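You operate a simulated robot arm through the tools that you are given. There is no shell and no other tool. Be economical: measure what you need, move in short steps, check, and stop when the job is done.

Carry out the task below with a simulated robot arm. There is one attempt and no reset: what you move stays moved.

JOB
Take the blue four-pin coil and put it on the top of the dry cabinet.
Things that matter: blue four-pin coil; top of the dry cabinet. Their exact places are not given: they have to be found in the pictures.

Only the result counts: the job must be done as asked and must still hold three seconds after the hand-in. Knocking over, shifting, dropping, spilling or breaking anything else fails it.

ROBOT AND FRAMES
A 7-joint arm with a two-finger parallel gripper on a trunk, on a base that drives. Base frame: it is fixed to the floor where the robot stands at the start and does not move with it; the origin is under the middle of the robot, x ahead of it, y to its left, z up. Readings come in m, degrees, newtons and seconds.
With the tool pointing down near the work surface it reaches from about 0.36 to 0.76 m from the robot's upright axis, wherever it stands. Its first joint turns from -115.0 to 115.0 degrees. Places, roughly: top of the dry cabinet [-3.2, -1.9, 1.1]. Payload 3.91 kg.
Tool frame: the origin (TCP) lies between the finger pads and is the grasp point; the fingertips stand 0.03 m ahead of it; z points along the fingers, y is the line along which they close. Largest opening 0.11 m; finger width 0.02, thickness 0.01; the body of the gripper, 0.048 by 0.112 m, starts 0.055 m behind the TCP.
Orientation is told as [roll, pitch, yaw] about the base's x, y, z axes, in that order, counted from this pose: with the fingers straight down and closing along the base's y, the tool's x points along the base's -x, its y along +y and its z along -z.

CONTROLS
- The arm moves only by the tool play_rows. Its argument "moves" is one flat list of numbers, 6 for each row, row after row: the shift along the tool's x, y, z in m, then the turn, a rotation vector about the tool's x, y, z in degrees. In form: [tx, ty, tz, ax, ay, az, tx, ty, tz, ax, ay, az, ...]. A call has 1 to 8 rows; each row is the pose to reach, as a shift and turn from the pose commanded when the call began, along the tool's axes at that moment. "hand" is the closure in counts, from 0 (fully open) to 255 (shut), set as the call begins (left out, the last holds). Each row takes 0.2 s and may step no farther than 0.05 m and 8.6 degrees from the row before; otherwise, or with a gripper value out of range, the whole call is refused. A pose out of reach is approached as far as the arm can. The call stops where the force on the tool passes 40 N (or 10 N more than at its start, if that is more) or the arm is blocked; 0.2 s more then pass. The fingers move at their own pace (about 0.108 m/s each) and stop on an object; they squeeze with about 32 N. The grip force told is the motor's: it shows also when the fingers shut on nothing. Time passes only in rows, and 0.2 s behind the last, so rows that repeat a pose let the fingers close. It gives the time, the measured TCP pose, the force on the tool (base axes), the opening and the grip force at its end, in the units of the frame above (readings bear some noise).
- Cameras (640 x 400 px; columns grow to the right, rows downward): "scene" is now at [0.0265, 0.1164, 1.5436]; the picture's right is [-0.33, -0.94, 0.00], its down [-0.65, 0.23, -0.72] and it looks along [0.68, -0.24, -0.69] (base axes); focal length 268 px, centre (320, 200). "wrist" rides on the gripper at [0.072, 0.017, -0.103] in the tool frame; the picture's right is [-0.23, 0.97, 0.00], its down [-0.76, -0.18, -0.62] and it looks along [-0.61, -0.14, 0.78] (tool axes); focal length 222 px, centre (320, 200).
- grab_frame(camera): a new picture of that camera. No time passes.
- lift_body(by): slides the trunk up (or, below 0, down) by that many m; the arm and the scene camera ride with it, the base frame stays. It gives what a move gives, with no picture.
- drive_base(legs): drives the robot by 1 to 6 legs, each [ahead, turn to the left] in m and degrees, along the robot's own axes; the way and the turn of a leg run together, so that a leg with both is an arc; at most 1.5 m and 180 degrees a leg. The arm and the cameras ride along, it lands a little off, and it stops where it bumps. It gives what a move gives.
- turn_head(pan, tilt): turns the head with the scene camera to pan (to the left, within 155 degrees either way) and tilt (down, from -29 to 69), counted from straight ahead of the robot. It gives what a move gives.
- point_at(camera, pixels): for up to 12 pixels [column, row] of the newest picture of that camera ("zoom" is the newest enlarged one), the place [x, y, z] in the base frame of the surface seen there, good to about 0.002 m, but the place of the scene camera against the robot may be out by one fixed shift of up to 0.018 m in any direction. No time passes.
- zoom(camera, box): a new picture of the part [left, top, right, bottom] of that camera's present view, enlarged. No time passes.
- close_job(): hands the job in; it is judged then, once.

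Go step by step. Measure first, check grasps and placings, and put right what went wrong. The budget is 80 turns and 52 pictures, counting those below and the enlarged ones. Unless the task says otherwise, let go and move clear before handing in, and close with one line.

The tools are called after "Call:" by a JSON object that holds its "method" and its "body". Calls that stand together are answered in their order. play_rows: Moves the arm, as the interface text tells. Its arguments: {"type":"object","properties":{"moves":{"type":"array","items":{"type":"number"}},"hand":{"type":"number"}},"required":["moves"]} The other tools are called the same way: lift_body (by) slides the trunk up or down; drive_base (legs) drives the base; turn_head (pan, tilt) turns the head that bears the scene camera; grab_frame (camera) takes a picture; point_at (camera, pixels) gives the place of the surface under pixels of a picture; zoom (camera, box) takes an enlarged picture of a part of a camera's view; close_job () hands the job in.

At the start:

```text
time_s: 0.0
tool_pos: [0.6443, 0.1022, 1.0776]
ee_rot: [0.2, -0.1, -0.5]
contact_force: [0.6, -0.6, 0.3]
finger_gap: 0.11
grasp_force: 0.1
trunk travel left (down, up): [-0.65, 0.34]
robot x, y, heading: [-0.0008, 0.0005, -0.1]
head pan, tilt: [-19.1, 43.6]
```

scene: 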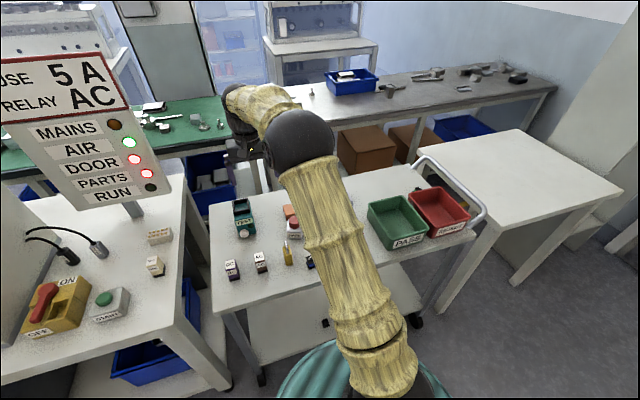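
wrist: 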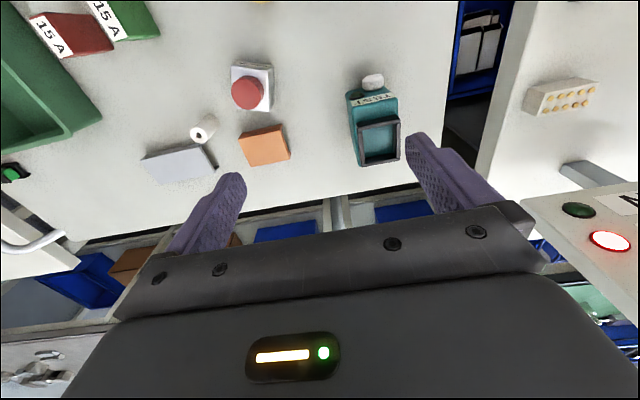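

The cart carries several small parts around pixels (220-320, 200-280), and one of them may be the blue coil. I'll zoom in there.

Call:
{"method": "zoom", "body": {"camera": "scene", "box": [200, 180, 360, 290]}}

Call:
{"method": "zoom", "body": {"camera": "scene", "box": [320, 40, 560, 180]}}

```text
3.64 times, centred on (280, 235) of scene
```

zoom: 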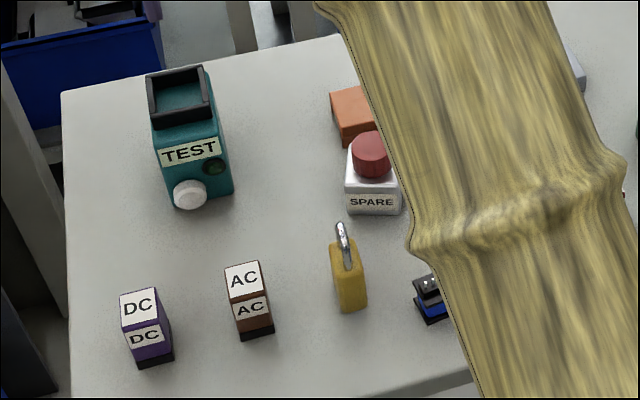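

```text
2.67 times, centred on (440, 110) of scene
```

zoom: 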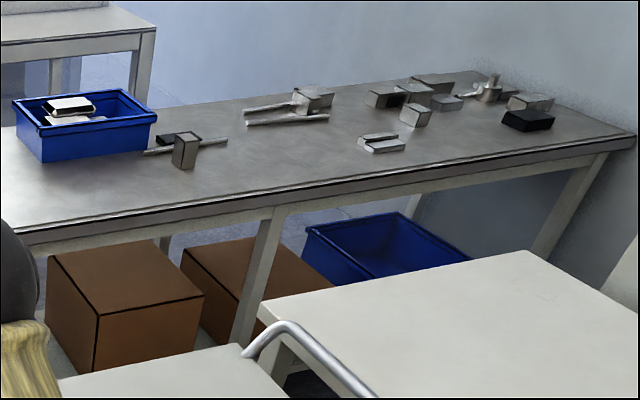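

A blue item with pins at (309, 262) is half hidden by the arm. I'll swing the arm right to clear the view.

Call:
{"method": "play_rows", "body": {"moves": [0, -0.045, 0, 0, 0, 0, 0, -0.09, 0, 0, 0, 0, 0, -0.135, 0, 0, 0, 0, 0, -0.18, 0, 0, 0, 0, 0.03, -0.215, 0, 0, 0, 0, 0.05, -0.25, 0, 0, 0, 0, 0.06, -0.29, 0, 0, 0, 0], "hand": 0}}

Call:
{"method": "grab_frame", "body": {"camera": "scene"}}

Call:
{"method": "zoom", "body": {"camera": "scene", "box": [220, 180, 380, 280]}}

```text
time_s: 1.6
tool_pos: [0.5816, -0.1875, 1.0769]
ee_rot: [0.2, 0.0, -0.5]
contact_force: [0.3, -0.1, 0.5]
finger_gap: 0.1103
grasp_force: 0.1
trunk travel left (down, up): [-0.65, 0.34]
robot x, y, heading: [0.0024, -0.0021, -0.0]
head pan, tilt: [-19.1, 43.6]
```

```text
47 pictures are left
```

scene: 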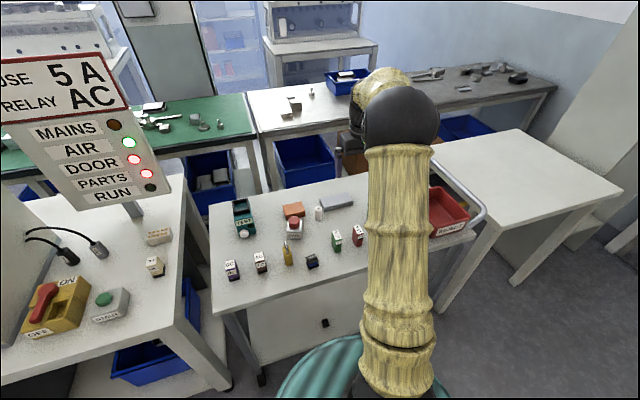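

```text
4.00 times, centred on (300, 230) of scene
```

zoom: 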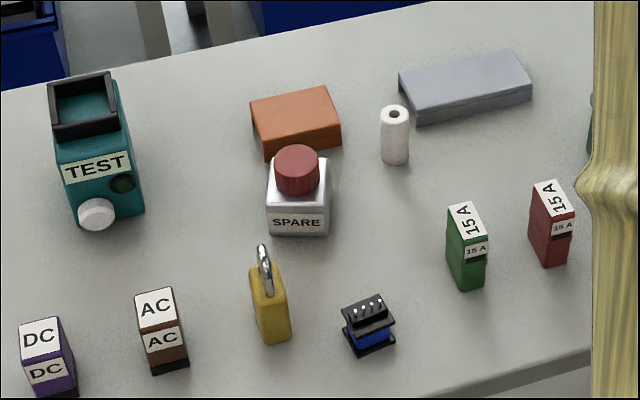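

The coil is at zoom (368, 325): blue winding, black flanges, four pins. I'll zoom closer and measure it.

Call:
{"method": "zoom", "body": {"camera": "scene", "box": [296, 248, 328, 274]}}

Call:
{"method": "grab_frame", "body": {"camera": "wrist"}}

```text
15.38 times, centred on (312, 261) of scene
```

zoom: 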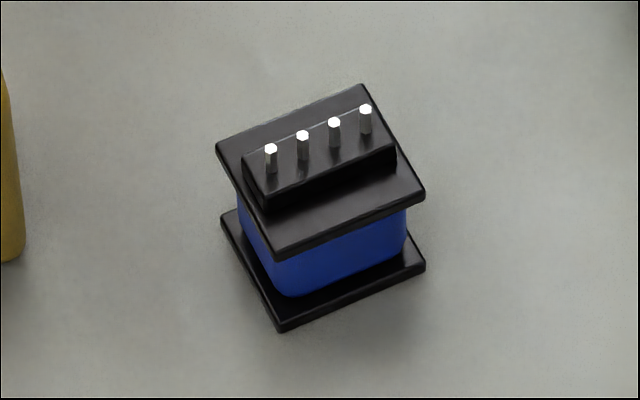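

```text
44 pictures are left
```

wrist: 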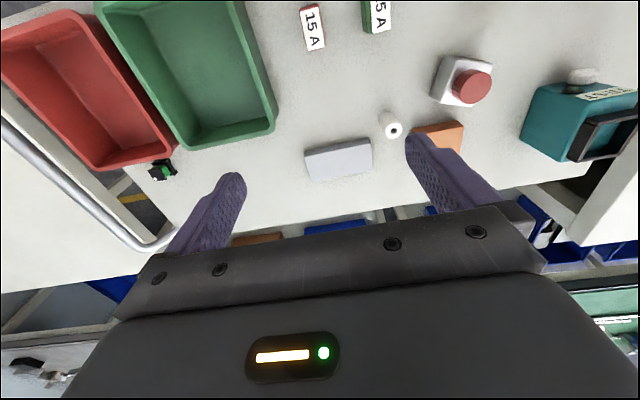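

The blue coil has four pins; a green one lies near the red tray and isn't ours. Next I'll measure corner points on the coil.

Call:
{"method": "point_at", "body": {"camera": "zoom", "pixels": [[222, 150], [360, 92], [418, 190], [278, 248], [320, 170], [282, 322], [418, 262], [150, 200], [480, 300], [270, 150], [365, 109]]}}

```text
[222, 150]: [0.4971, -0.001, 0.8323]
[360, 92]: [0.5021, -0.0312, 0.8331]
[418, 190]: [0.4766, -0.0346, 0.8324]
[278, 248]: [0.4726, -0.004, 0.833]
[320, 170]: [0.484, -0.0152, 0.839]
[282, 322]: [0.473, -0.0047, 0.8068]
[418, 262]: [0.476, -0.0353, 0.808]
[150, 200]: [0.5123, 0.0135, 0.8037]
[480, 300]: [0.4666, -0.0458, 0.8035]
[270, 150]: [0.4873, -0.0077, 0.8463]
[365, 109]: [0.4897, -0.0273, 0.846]
```

The coil is about 0.03 m square and centred near (0.486, -0.018), turned about +9.5°, with its pins up to z≈0.847. I'll move above it and re-measure with the wrist camera, which has no fixed shift.

Call:
{"method": "play_rows", "body": {"moves": [0.02, 0.034, 0.015, 0, 0, -2, 0.04, 0.068, 0.03, 0, 0, -4, 0.06, 0.102, 0.045, 0, 0, -6, 0.08, 0.136, 0.06, 0, 0, -8, 0.096, 0.169, 0.077, 0, 0, -10, 0.096, 0.169, 0.077, 0, 0, -10]}}

Call:
{"method": "grab_frame", "body": {"camera": "wrist"}}

```text
time_s: 3.0
tool_pos: [0.4861, -0.0173, 1.0016]
ee_rot: [0.1, 0.0, 9.6]
contact_force: [-0.2, 0.1, 0.1]
finger_gap: 0.1099
grasp_force: 0.1
trunk travel left (down, up): [-0.65, 0.34]
robot x, y, heading: [0.0017, -0.0026, -0.0]
head pan, tilt: [-19.1, 43.6]
```

```text
43 pictures are left
```

wrist: 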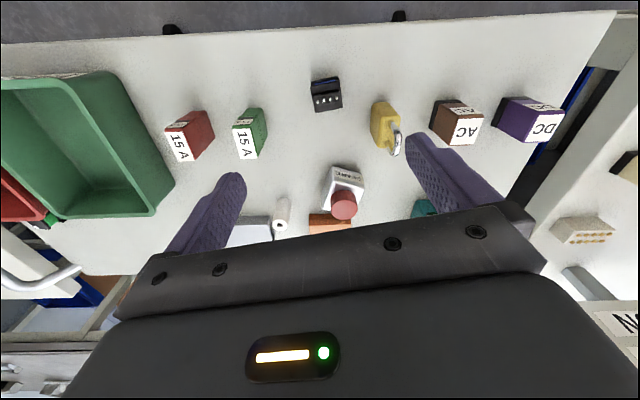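

Call:
{"method": "zoom", "body": {"camera": "wrist", "box": [296, 68, 360, 118]}}

```text
8.00 times, centred on (328, 93) of wrist
```

zoom: 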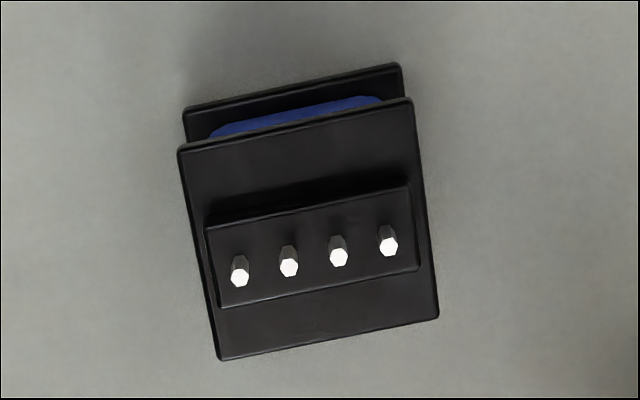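

Call:
{"method": "point_at", "body": {"camera": "zoom", "pixels": [[184, 152], [406, 106], [432, 312], [222, 352], [240, 276], [388, 246], [100, 200], [540, 200]]}}

```text
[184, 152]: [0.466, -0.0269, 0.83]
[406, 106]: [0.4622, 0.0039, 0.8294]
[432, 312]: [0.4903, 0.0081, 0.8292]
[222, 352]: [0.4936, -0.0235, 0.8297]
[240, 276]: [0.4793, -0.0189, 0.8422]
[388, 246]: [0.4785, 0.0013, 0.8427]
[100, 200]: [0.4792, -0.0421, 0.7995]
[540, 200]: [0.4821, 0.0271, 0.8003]
```

Wrist measurement puts the coil at centre (0.478, -0.010), top 0.830, yaw about 7°. The padlock is close, so I'll measure it before going down.

Call:
{"method": "point_at", "body": {"camera": "wrist", "pixels": [[374, 108], [374, 125], [380, 146], [390, 128], [397, 150], [395, 105], [262, 115], [250, 135]]}}

Call:
{"method": "play_rows", "body": {"moves": [0.0067, 0.0089, 0.02, 0, 0, 2.4, 0.0067, 0.0089, 0.04, 0, 0, 2.4, 0.0067, 0.0089, 0.06, 0, 0, 2.4], "hand": 116}}

```text
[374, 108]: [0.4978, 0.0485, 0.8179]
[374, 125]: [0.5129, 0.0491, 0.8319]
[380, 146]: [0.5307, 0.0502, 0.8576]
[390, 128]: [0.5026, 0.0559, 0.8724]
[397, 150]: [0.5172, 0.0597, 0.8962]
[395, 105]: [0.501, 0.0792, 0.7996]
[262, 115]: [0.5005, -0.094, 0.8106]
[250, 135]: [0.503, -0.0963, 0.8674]
```

```text
time_s: 3.8
tool_pos: [0.4788, -0.0099, 0.9398]
ee_rot: [0.0, -0.1, 7.0]
contact_force: [-0.1, 0.5, 0.2]
finger_gap: 0.0599
grasp_force: 0.1
trunk travel left (down, up): [-0.65, 0.34]
robot x, y, heading: [0.0015, 0.0041, -0.3]
head pan, tilt: [-19.1, 43.6]
```

The padlock spans x>0.497, y>0.048, with its shackle up to about 0.897, so the narrowed fingers clear it. I'll go down slowly.

Call:
{"method": "play_rows", "body": {"moves": [0.002, 0, 0.025, 0, 0, 0, 0.002, 0, 0.05, 0, 0, 0, 0.002, 0, 0.075, 0, 0, 0, 0.002, 0, 0.09, 0, 0, 0, 0.002, 0, 0.102, 0, 0, 0]}}

Call:
{"method": "grab_frame", "body": {"camera": "wrist"}}

```text
time_s: 5.0
tool_pos: [0.4772, -0.0102, 0.8387]
ee_rot: [0.0, 0.0, 7.1]
contact_force: [-0.5, 1.2, 0.3]
finger_gap: 0.0599
grasp_force: 0.1
trunk travel left (down, up): [-0.65, 0.34]
robot x, y, heading: [0.0014, 0.0007, 0.0]
head pan, tilt: [-19.1, 43.6]
```

```text
41 pictures are left
```

wrist: 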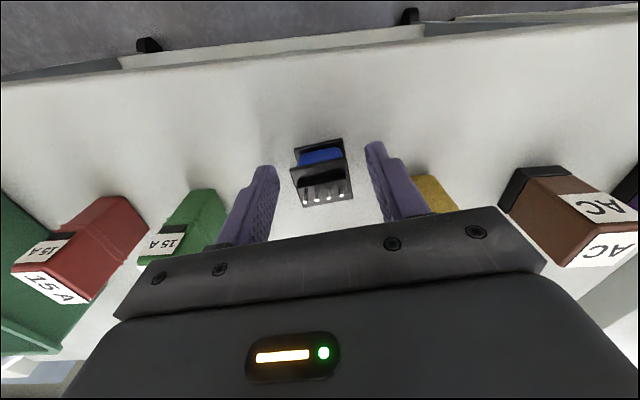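

The coil sits between the fingers at (320, 172). I'll go 5 mm lower and close.

Call:
{"method": "play_rows", "body": {"moves": [0, 0, 0.005, 0, 0, 0]}}

Call:
{"method": "play_rows", "body": {"moves": [0, 0, 0, 0, 0, 0, 0, 0, 0, 0, 0, 0, 0, 0, 0, 0, 0, 0, 0, 0, 0, 0, 0, 0], "hand": 255}}

```text
time_s: 5.4
tool_pos: [0.4757, -0.0107, 0.8337]
ee_rot: [0.1, 0.1, 7.2]
contact_force: [0.1, 0.0, -0.5]
finger_gap: 0.06
grasp_force: 0.1
trunk travel left (down, up): [-0.65, 0.34]
robot x, y, heading: [0.0016, -0.0005, 0.4]
head pan, tilt: [-19.1, 43.6]
```

```text
time_s: 6.4
tool_pos: [0.4769, -0.0104, 0.8338]
ee_rot: [0.1, 0.0, 7.1]
contact_force: [0.2, -0.5, 0.2]
finger_gap: 0.0337
grasp_force: 32.0
trunk travel left (down, up): [-0.65, 0.34]
robot x, y, heading: [0.0012, -0.0033, 0.0]
head pan, tilt: [-19.1, 43.6]
```

The fingers have stopped on it at 0.0337 m with 32 N. I'll lift straight up and check.

Call:
{"method": "play_rows", "body": {"moves": [0, 0, -0.03, 0, 0, 0, 0, 0, -0.07, 0, 0, 0, 0, 0, -0.11, 0, 0, 0, 0, 0, -0.15, 0, 0, 0, 0, 0, -0.19, 0, 0, 0, 0, 0, -0.23, 0, 0, 0, 0, 0, -0.27, 0, 0, 0]}}

Call:
{"method": "grab_frame", "body": {"camera": "wrist"}}

Call:
{"method": "turn_head", "body": {"pan": 150, "tilt": 20}}

Call:
{"method": "grab_frame", "body": {"camera": "scene"}}

```text
time_s: 8.0
tool_pos: [0.4774, -0.0115, 1.1033]
ee_rot: [0.1, 0.0, 7.1]
contact_force: [-0.1, -0.1, -0.5]
finger_gap: 0.0334
grasp_force: 31.8
trunk travel left (down, up): [-0.65, 0.34]
robot x, y, heading: [0.0023, -0.0014, -0.0]
head pan, tilt: [-19.1, 43.6]
```

```text
40 pictures are left
```

wrist: 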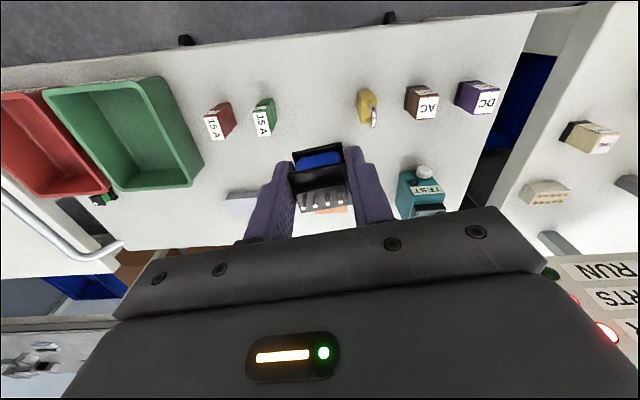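

```text
time_s: 10.6
tool_pos: [0.4778, -0.0128, 1.1015]
ee_rot: [0.2, 0.0, 7.2]
contact_force: [-0.6, 0.1, -0.4]
finger_gap: 0.033
grasp_force: 32.0
trunk travel left (down, up): [-0.65, 0.34]
robot x, y, heading: [0.0008, 0.0027, -0.3]
head pan, tilt: [150.0, 20.0]
```

```text
39 pictures are left
```

scene: 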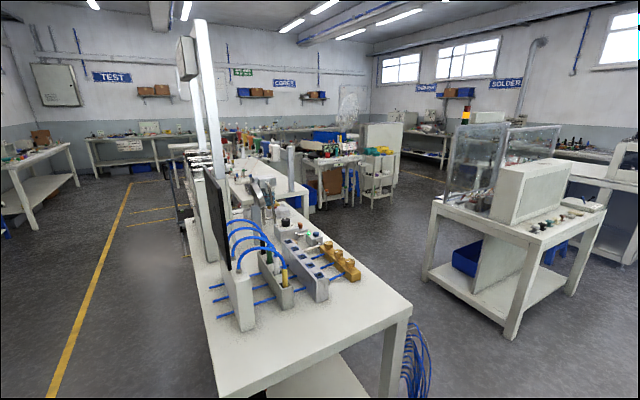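

The coil is held at (318, 170). The cabinet lies at about -149°, so I'll look there.

Call:
{"method": "turn_head", "body": {"pan": -149, "tilt": 20}}

Call:
{"method": "grab_frame", "body": {"camera": "scene"}}

Call:
{"method": "turn_head", "body": {"pan": -85, "tilt": 35}}

Call:
{"method": "grab_frame", "body": {"camera": "scene"}}

```text
time_s: 14.7
tool_pos: [0.477, -0.0113, 1.1015]
ee_rot: [0.1, 0.1, 7.2]
contact_force: [-0.1, 0.2, 0.5]
finger_gap: 0.0334
grasp_force: 32.2
trunk travel left (down, up): [-0.65, 0.34]
robot x, y, heading: [-0.0006, -0.0004, -0.2]
head pan, tilt: [-149.0, 20.0]
```

```text
38 pictures are left
```

scene: 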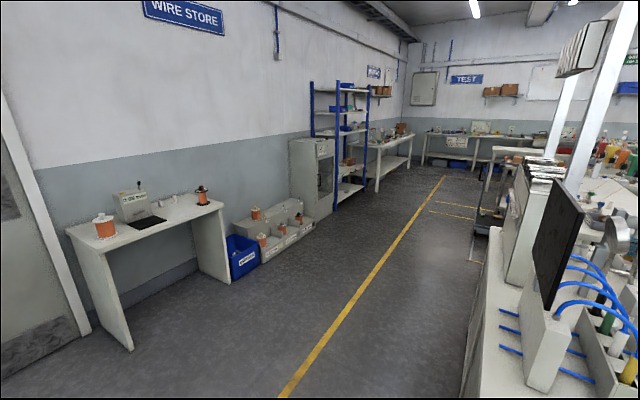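

```text
time_s: 16.0
tool_pos: [0.4772, -0.0101, 1.1021]
ee_rot: [0.1, -0.1, 7.1]
contact_force: [0.0, 0.3, -0.9]
finger_gap: 0.0332
grasp_force: 32.3
trunk travel left (down, up): [-0.65, 0.34]
robot x, y, heading: [0.0004, -0.0005, 0.1]
head pan, tilt: [-85.0, 35.0]
```

```text
37 pictures are left
```

scene: 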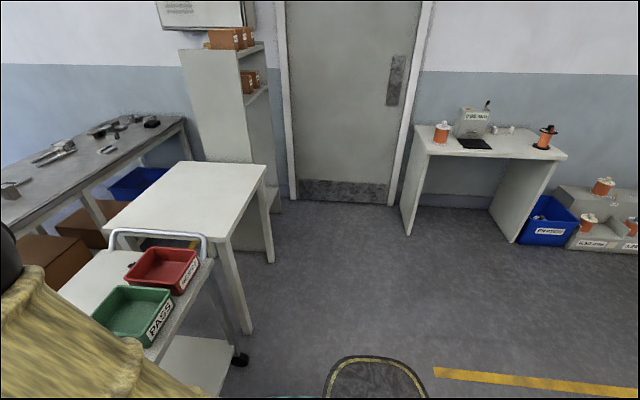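

The dry cabinet looks like the cabinet around (312, 170) in the earlier view. I'll look back and measure it along with the aisle.

Call:
{"method": "turn_head", "body": {"pan": -149, "tilt": 20}}

Call:
{"method": "zoom", "body": {"camera": "scene", "box": [260, 110, 380, 230]}}

Call:
{"method": "point_at", "body": {"camera": "scene", "pixels": [[292, 140], [312, 138], [332, 142], [320, 155], [300, 218], [305, 228], [265, 262], [305, 225], [232, 278], [355, 290], [465, 330], [500, 150]]}}

```text
time_s: 17.3
tool_pos: [0.4771, -0.0111, 1.1014]
ee_rot: [0.1, 0.0, 7.0]
contact_force: [0.1, 0.3, -0.6]
finger_gap: 0.0331
grasp_force: 31.8
trunk travel left (down, up): [-0.65, 0.34]
robot x, y, heading: [-0.0019, 0.003, 0.2]
head pan, tilt: [-149.0, 20.0]
```

```text
3.33 times, centred on (320, 170) of scene
```

zoom: 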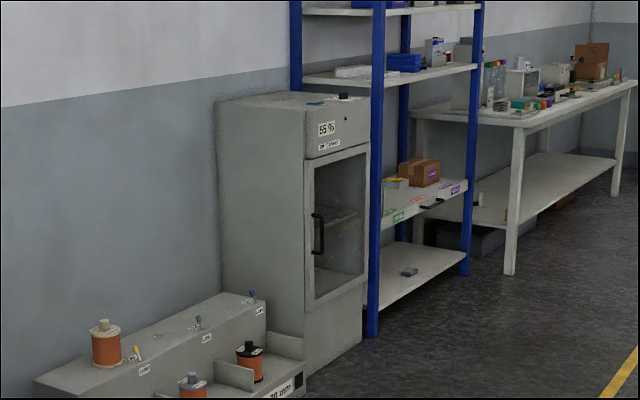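

```text
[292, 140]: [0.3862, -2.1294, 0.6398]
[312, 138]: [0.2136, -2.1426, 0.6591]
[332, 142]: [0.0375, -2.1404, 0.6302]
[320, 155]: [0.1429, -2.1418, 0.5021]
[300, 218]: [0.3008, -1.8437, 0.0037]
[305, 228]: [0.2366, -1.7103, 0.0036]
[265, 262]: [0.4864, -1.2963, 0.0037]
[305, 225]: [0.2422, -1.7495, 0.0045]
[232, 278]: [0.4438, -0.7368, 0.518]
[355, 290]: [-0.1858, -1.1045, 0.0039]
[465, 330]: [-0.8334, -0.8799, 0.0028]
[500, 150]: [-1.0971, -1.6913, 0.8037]
```

point_at used the older picture, so I'll measure on the zoom image, which is current, and take a fresh scene frame.

Call:
{"method": "point_at", "body": {"camera": "zoom", "pixels": [[220, 104], [308, 112], [366, 100], [290, 100], [342, 97], [318, 101], [305, 372], [362, 338], [296, 395], [372, 330], [340, 110], [450, 380]]}}

Call:
{"method": "grab_frame", "body": {"camera": "scene"}}

Call:
{"method": "point_at", "body": {"camera": "scene", "pixels": [[230, 282], [240, 278], [262, 262], [316, 232], [130, 350], [285, 390], [360, 300], [440, 180], [480, 215], [470, 260], [460, 390], [555, 370]]}}

```text
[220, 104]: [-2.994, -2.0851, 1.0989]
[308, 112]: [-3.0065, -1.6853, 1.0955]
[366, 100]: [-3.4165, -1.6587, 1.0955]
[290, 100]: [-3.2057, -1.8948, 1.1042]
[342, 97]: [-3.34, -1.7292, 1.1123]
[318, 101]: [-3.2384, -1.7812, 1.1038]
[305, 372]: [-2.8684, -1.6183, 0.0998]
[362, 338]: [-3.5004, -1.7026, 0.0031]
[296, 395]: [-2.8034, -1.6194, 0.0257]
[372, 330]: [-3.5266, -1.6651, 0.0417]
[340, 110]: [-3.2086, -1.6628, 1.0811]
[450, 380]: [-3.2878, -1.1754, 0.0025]
```

```text
35 pictures are left
```

scene: 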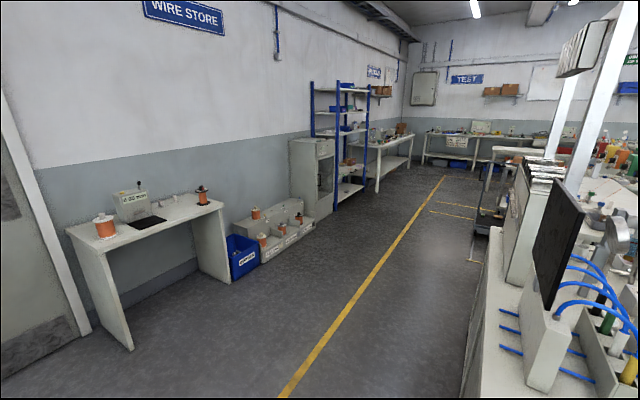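

```text
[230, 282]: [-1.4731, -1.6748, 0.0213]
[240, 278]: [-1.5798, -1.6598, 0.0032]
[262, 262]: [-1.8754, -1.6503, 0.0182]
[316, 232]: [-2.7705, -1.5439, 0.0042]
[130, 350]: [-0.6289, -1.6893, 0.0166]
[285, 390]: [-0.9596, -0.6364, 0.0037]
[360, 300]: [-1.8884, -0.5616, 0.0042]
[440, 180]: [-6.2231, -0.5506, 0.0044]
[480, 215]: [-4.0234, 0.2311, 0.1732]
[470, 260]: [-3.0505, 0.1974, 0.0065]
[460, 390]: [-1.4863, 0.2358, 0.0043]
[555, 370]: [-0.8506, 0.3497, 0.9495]
```

The cabinet top spans x≈-3.42 to -3.0 and y≈-2.1 to -1.66 at z≈1.10, with small items near (-3.24, -1.78) and (-3.34, -1.73). The aisle at y≈-0.8 is open. I'll raise the trunk 0.3 m and drive there in stages.

Call:
{"method": "lift_body", "body": {"by": 0.3}}

Call:
{"method": "drive_base", "body": {"legs": [[-0.12, 0], [0, -120], [0.85, 0]]}}

Call:
{"method": "turn_head", "body": {"pan": -60, "tilt": 25}}

Call:
{"method": "grab_frame", "body": {"camera": "scene"}}

```text
time_s: 20.3
tool_pos: [0.4778, -0.0112, 1.4015]
ee_rot: [0.0, 0.0, 7.1]
contact_force: [0.4, 0.5, -0.2]
finger_gap: 0.0332
grasp_force: 32.2
trunk travel left (down, up): [-0.95, 0.04]
robot x, y, heading: [-0.0031, 0.0021, 0.2]
head pan, tilt: [-149.0, 20.0]
```

```text
time_s: 30.7
tool_pos: [-0.8144, -1.1328, 1.4013]
ee_rot: [0.1, 0.0, -113.8]
contact_force: [-0.3, 0.5, -1.0]
finger_gap: 0.0334
grasp_force: 32.1
trunk travel left (down, up): [-0.95, 0.04]
robot x, y, heading: [-0.5574, -0.7273, -121.1]
head pan, tilt: [-149.0, 20.0]
```

```text
time_s: 32.4
tool_pos: [-0.813, -1.132, 1.4009]
ee_rot: [0.1, 0.0, -113.8]
contact_force: [-0.5, 0.0, -0.7]
finger_gap: 0.0337
grasp_force: 32.0
trunk travel left (down, up): [-0.95, 0.04]
robot x, y, heading: [-0.5581, -0.7287, -120.9]
head pan, tilt: [-60.0, 25.0]
```

```text
34 pictures are left
```

scene: 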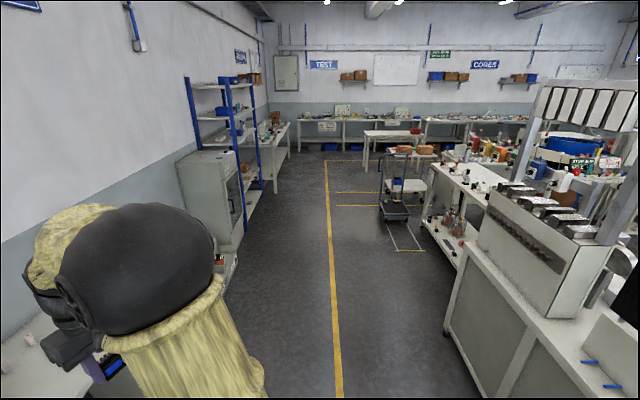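

The aisle is clear. I'll turn to heading 180° and drive down to x≈-3.2.

Call:
{"method": "drive_base", "body": {"legs": [[0, -59.1], [1.3, 0], [1.34, 0]]}}

Call:
{"method": "turn_head", "body": {"pan": 90, "tilt": 40}}

Call:
{"method": "grab_frame", "body": {"camera": "scene"}}

```text
time_s: 47.7
tool_pos: [-3.6389, -0.6952, 1.4021]
ee_rot: [0.1, 0.0, -173.9]
contact_force: [-0.2, 0.0, -1.1]
finger_gap: 0.0331
grasp_force: 31.6
trunk travel left (down, up): [-0.95, 0.04]
robot x, y, heading: [-3.1583, -0.7179, 178.8]
head pan, tilt: [-60.0, 25.0]
```

```text
time_s: 50.0
tool_pos: [-3.6377, -0.6953, 1.4018]
ee_rot: [0.1, -0.1, -174.0]
contact_force: [0.1, -0.2, 0.3]
finger_gap: 0.0331
grasp_force: 32.4
trunk travel left (down, up): [-0.95, 0.04]
robot x, y, heading: [-3.1621, -0.7128, 178.9]
head pan, tilt: [90.0, 40.0]
```

```text
33 pictures are left
```

scene: 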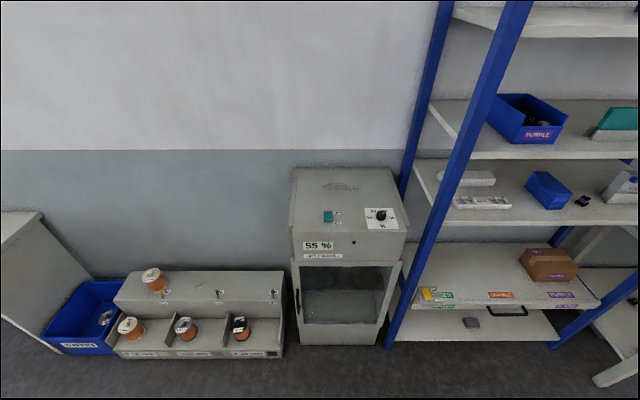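

Call:
{"method": "zoom", "body": {"camera": "scene", "box": [270, 150, 430, 270]}}

Call:
{"method": "point_at", "body": {"camera": "scene", "pixels": [[297, 172], [295, 230], [386, 172], [405, 228], [328, 216], [382, 214], [310, 195], [345, 190], [348, 215], [195, 352], [340, 342], [400, 175]]}}

```text
3.33 times, centred on (350, 210) of scene
```

zoom: 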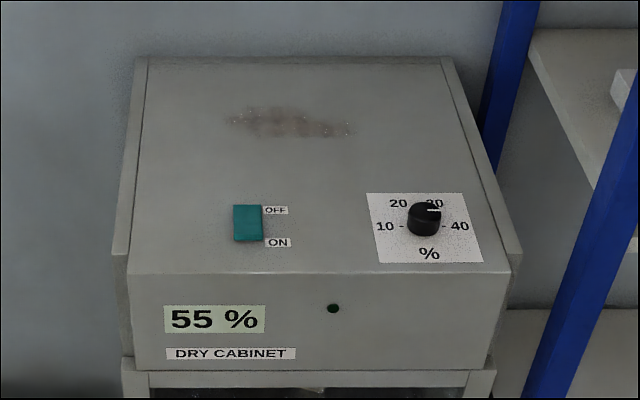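

```text
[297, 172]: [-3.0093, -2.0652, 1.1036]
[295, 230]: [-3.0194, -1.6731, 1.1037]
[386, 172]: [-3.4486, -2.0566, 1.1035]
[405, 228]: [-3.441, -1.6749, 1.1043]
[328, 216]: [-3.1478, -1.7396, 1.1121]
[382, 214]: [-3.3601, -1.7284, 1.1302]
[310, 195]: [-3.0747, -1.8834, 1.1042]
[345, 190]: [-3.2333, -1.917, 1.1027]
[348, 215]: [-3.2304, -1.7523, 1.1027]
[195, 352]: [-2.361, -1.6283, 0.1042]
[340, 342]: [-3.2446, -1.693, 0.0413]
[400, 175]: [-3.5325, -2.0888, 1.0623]
```

This is the dry cabinet, with a switch at (-3.15, -1.74) and a knob at (-3.36, -1.73) that I must not touch. A clear spot is around (-3.10, -1.87). I'll turn to face it and move closer.

Call:
{"method": "drive_base", "body": {"legs": [[0, 91.1], [0.48, 0]]}}

Call:
{"method": "turn_head", "body": {"pan": 8, "tilt": 40}}

Call:
{"method": "grab_frame", "body": {"camera": "scene"}}

Call:
{"method": "grab_frame", "body": {"camera": "wrist"}}

```text
time_s: 56.8
tool_pos: [-3.1698, -1.6791, 1.4015]
ee_rot: [0.1, 0.0, -82.7]
contact_force: [0.6, 0.3, -1.0]
finger_gap: 0.0331
grasp_force: 31.8
trunk travel left (down, up): [-0.95, 0.04]
robot x, y, heading: [-3.1611, -1.2, -89.9]
head pan, tilt: [90.0, 40.0]
```

```text
time_s: 58.3
tool_pos: [-3.1693, -1.6789, 1.4025]
ee_rot: [-0.1, 0.0, -82.6]
contact_force: [0.1, -0.1, -1.1]
finger_gap: 0.0332
grasp_force: 31.8
trunk travel left (down, up): [-0.95, 0.04]
robot x, y, heading: [-3.1601, -1.2036, -90.0]
head pan, tilt: [8.0, 40.0]
```

```text
31 pictures are left
```

scene: 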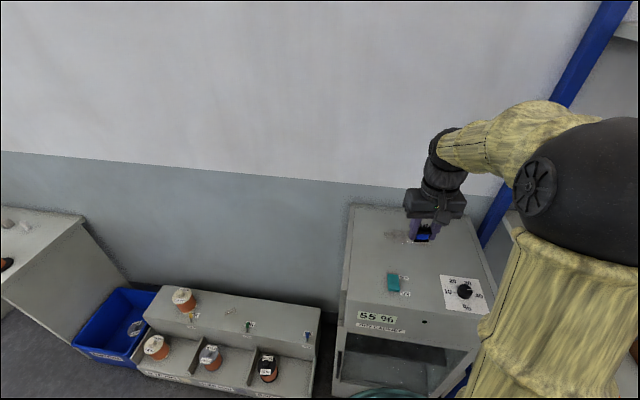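

```text
30 pictures are left
```

wrist: 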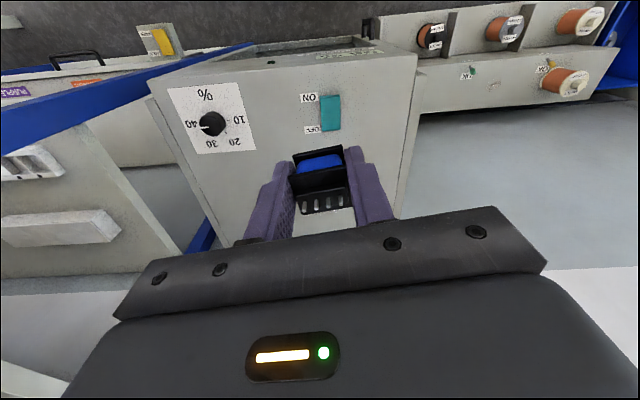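

The wrist picture shows the switch at (330, 113), the knob at (212, 123) and the top edges. I'll measure with the wrist camera.

Call:
{"method": "point_at", "body": {"camera": "wrist", "pixels": [[330, 97], [330, 130], [310, 128], [212, 123], [270, 160], [390, 160], [405, 130], [415, 78], [400, 190], [265, 120], [240, 190]]}}

```text
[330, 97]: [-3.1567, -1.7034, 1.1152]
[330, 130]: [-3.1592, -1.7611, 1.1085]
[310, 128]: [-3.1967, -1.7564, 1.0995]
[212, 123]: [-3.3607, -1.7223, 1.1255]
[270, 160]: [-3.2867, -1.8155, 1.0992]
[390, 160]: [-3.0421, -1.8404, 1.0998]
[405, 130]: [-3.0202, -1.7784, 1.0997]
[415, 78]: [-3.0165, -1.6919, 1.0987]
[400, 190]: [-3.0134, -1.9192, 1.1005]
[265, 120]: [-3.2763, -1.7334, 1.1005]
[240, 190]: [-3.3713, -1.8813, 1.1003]
```

The top is at z=1.100. I'll move over (-3.10, -1.87) and begin the descent.

Call:
{"method": "play_rows", "body": {"moves": [-0.04, 0.009, 0, 0, 0, 0, -0.08, 0.018, 0, 0, 0, 0, -0.12, 0.027, 0, 0, 0, 0, -0.16, 0.036, 0, 0, 0, 0, -0.198, 0.0438, 0, 0, 0, 0, -0.198, 0.0438, 0.045, 0, 0, 0, -0.198, 0.0438, 0.09, 0, 0, 0, -0.198, 0.0438, 0.13, 0, 0, 0]}}

Call:
{"method": "grab_frame", "body": {"camera": "scene"}}

```text
time_s: 60.1
tool_pos: [-3.1032, -1.871, 1.2726]
ee_rot: [0.1, 0.0, -82.6]
contact_force: [-0.2, -0.4, -1.4]
finger_gap: 0.0333
grasp_force: 32.0
trunk travel left (down, up): [-0.95, 0.04]
robot x, y, heading: [-3.1606, -1.1998, -90.0]
head pan, tilt: [8.0, 40.0]
```

```text
29 pictures are left
```

scene: 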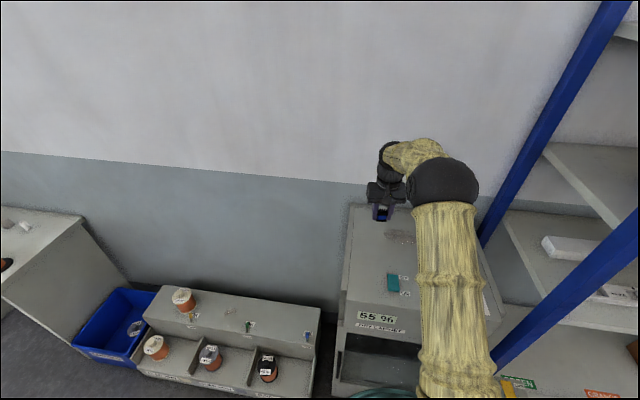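

The coil hangs above the clear back-left part of the top. I'll descend 0.13 m and check just above the surface.

Call:
{"method": "play_rows", "body": {"moves": [0, 0, 0.04, 0, 0, 0, 0, 0, 0.08, 0, 0, 0, 0, 0, 0.11, 0, 0, 0, 0, 0, 0.125, 0, 0, 0, 0, 0, 0.132, 0, 0, 0]}}

Call:
{"method": "grab_frame", "body": {"camera": "wrist"}}

```text
time_s: 61.3
tool_pos: [-3.1011, -1.8701, 1.1401]
ee_rot: [0.0, 0.0, -82.6]
contact_force: [-0.5, 0.5, -0.5]
finger_gap: 0.0331
grasp_force: 32.2
trunk travel left (down, up): [-0.95, 0.04]
robot x, y, heading: [-3.1595, -1.2078, -89.9]
head pan, tilt: [8.0, 40.0]
```

```text
28 pictures are left
```

wrist: 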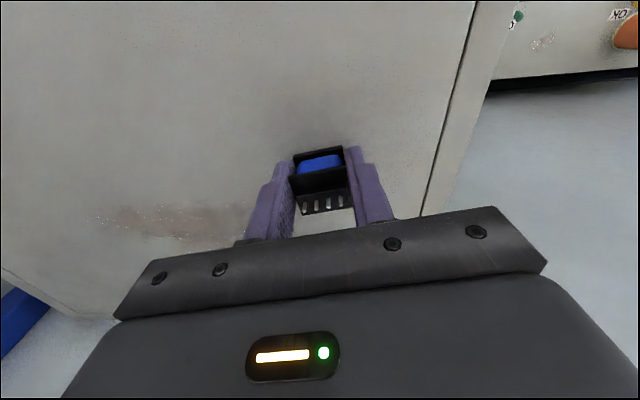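

The spot is clear and the coil is about 6 mm above the surface. I'll lower it gently.

Call:
{"method": "play_rows", "body": {"moves": [0, 0, 0.002, 0, 0, 0, 0, 0, 0.004, 0, 0, 0, 0, 0, 0.0055, 0, 0, 0, 0, 0, 0.0055, 0, 0, 0]}}

```text
time_s: 62.3
tool_pos: [-3.1022, -1.87, 1.1348]
ee_rot: [0.0, 0.0, -82.6]
contact_force: [-0.3, 0.4, -1.4]
finger_gap: 0.0331
grasp_force: 31.5
trunk travel left (down, up): [-0.95, 0.04]
robot x, y, heading: [-3.1591, -1.2021, -89.9]
head pan, tilt: [8.0, 40.0]
```

No contact yet, so I'll take another 2 mm in small steps.

Call:
{"method": "play_rows", "body": {"moves": [0, 0, 0.001, 0, 0, 0, 0, 0, 0.0015, 0, 0, 0, 0, 0, 0.0015, 0, 0, 0]}}

```text
time_s: 63.1
tool_pos: [-3.0996, -1.8684, 1.1334]
ee_rot: [0.1, -0.1, -82.6]
contact_force: [0.0, -0.5, 1.0]
finger_gap: 0.0331
grasp_force: 32.5
trunk travel left (down, up): [-0.95, 0.04]
robot x, y, heading: [-3.1588, -1.2002, -89.8]
head pan, tilt: [8.0, 40.0]
```

The height now matches the pick height (1.1334 against 1.1338), so the coil is within about a millimetre of the surface. I'll open partly, hold, then rise.

Call:
{"method": "play_rows", "body": {"moves": [0, 0, 0, 0, 0, 0, 0, 0, 0, 0, 0, 0, 0, 0, 0, 0, 0, 0], "hand": 105}}

Call:
{"method": "play_rows", "body": {"moves": [0, 0, -0.02, 0, 0, 0, 0, 0, -0.05, 0, 0, 0, 0, 0, -0.09, 0, 0, 0, 0, 0, -0.13, 0, 0, 0, 0, 0, -0.17, 0, 0, 0, 0.03, 0, -0.2, 0, 0, 0, 0.07, 0, -0.22, 0, 0, 0]}}

Call:
{"method": "grab_frame", "body": {"camera": "wrist"}}

Call:
{"method": "zoom", "body": {"camera": "scene", "box": [330, 180, 490, 300]}}

```text
time_s: 63.9
tool_pos: [-3.0999, -1.8694, 1.1321]
ee_rot: [0.0, 0.0, -82.7]
contact_force: [0.1, 0.0, -0.1]
finger_gap: 0.0649
grasp_force: 0.1
trunk travel left (down, up): [-0.95, 0.04]
robot x, y, heading: [-3.1593, -1.2022, -89.9]
head pan, tilt: [8.0, 40.0]
```

```text
time_s: 65.5
tool_pos: [-3.1089, -1.7991, 1.3548]
ee_rot: [0.1, -0.1, -82.6]
contact_force: [-0.7, 0.7, 0.5]
finger_gap: 0.0649
grasp_force: 0.0
trunk travel left (down, up): [-0.95, 0.04]
robot x, y, heading: [-3.1579, -1.1991, -89.9]
head pan, tilt: [8.0, 40.0]
```

```text
27 pictures are left
```

wrist: 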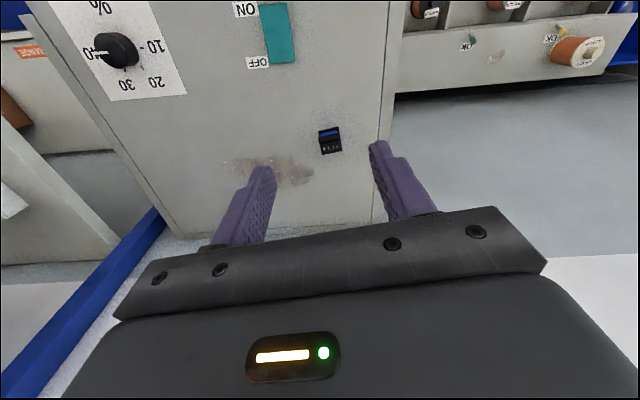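

```text
3.33 times, centred on (410, 240) of scene
```

zoom: 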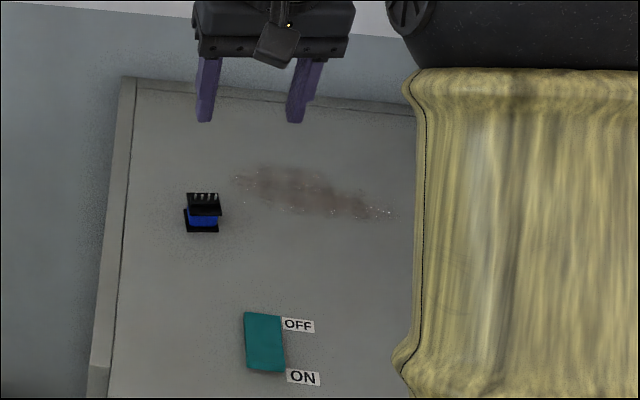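

The coil stands upright with its pins up on the clear part of the cabinet top (wrist picture (330, 140)). The gripper is clear and the switch and knob are untouched, so I'm handing in.

Call:
{"method": "close_job", "body": {}}

```text
The job is handed in.
```

The blue four-pin coil is standing upright, pins up, on top of the dry cabinet; I let go, moved the gripper clear and handed the job in.
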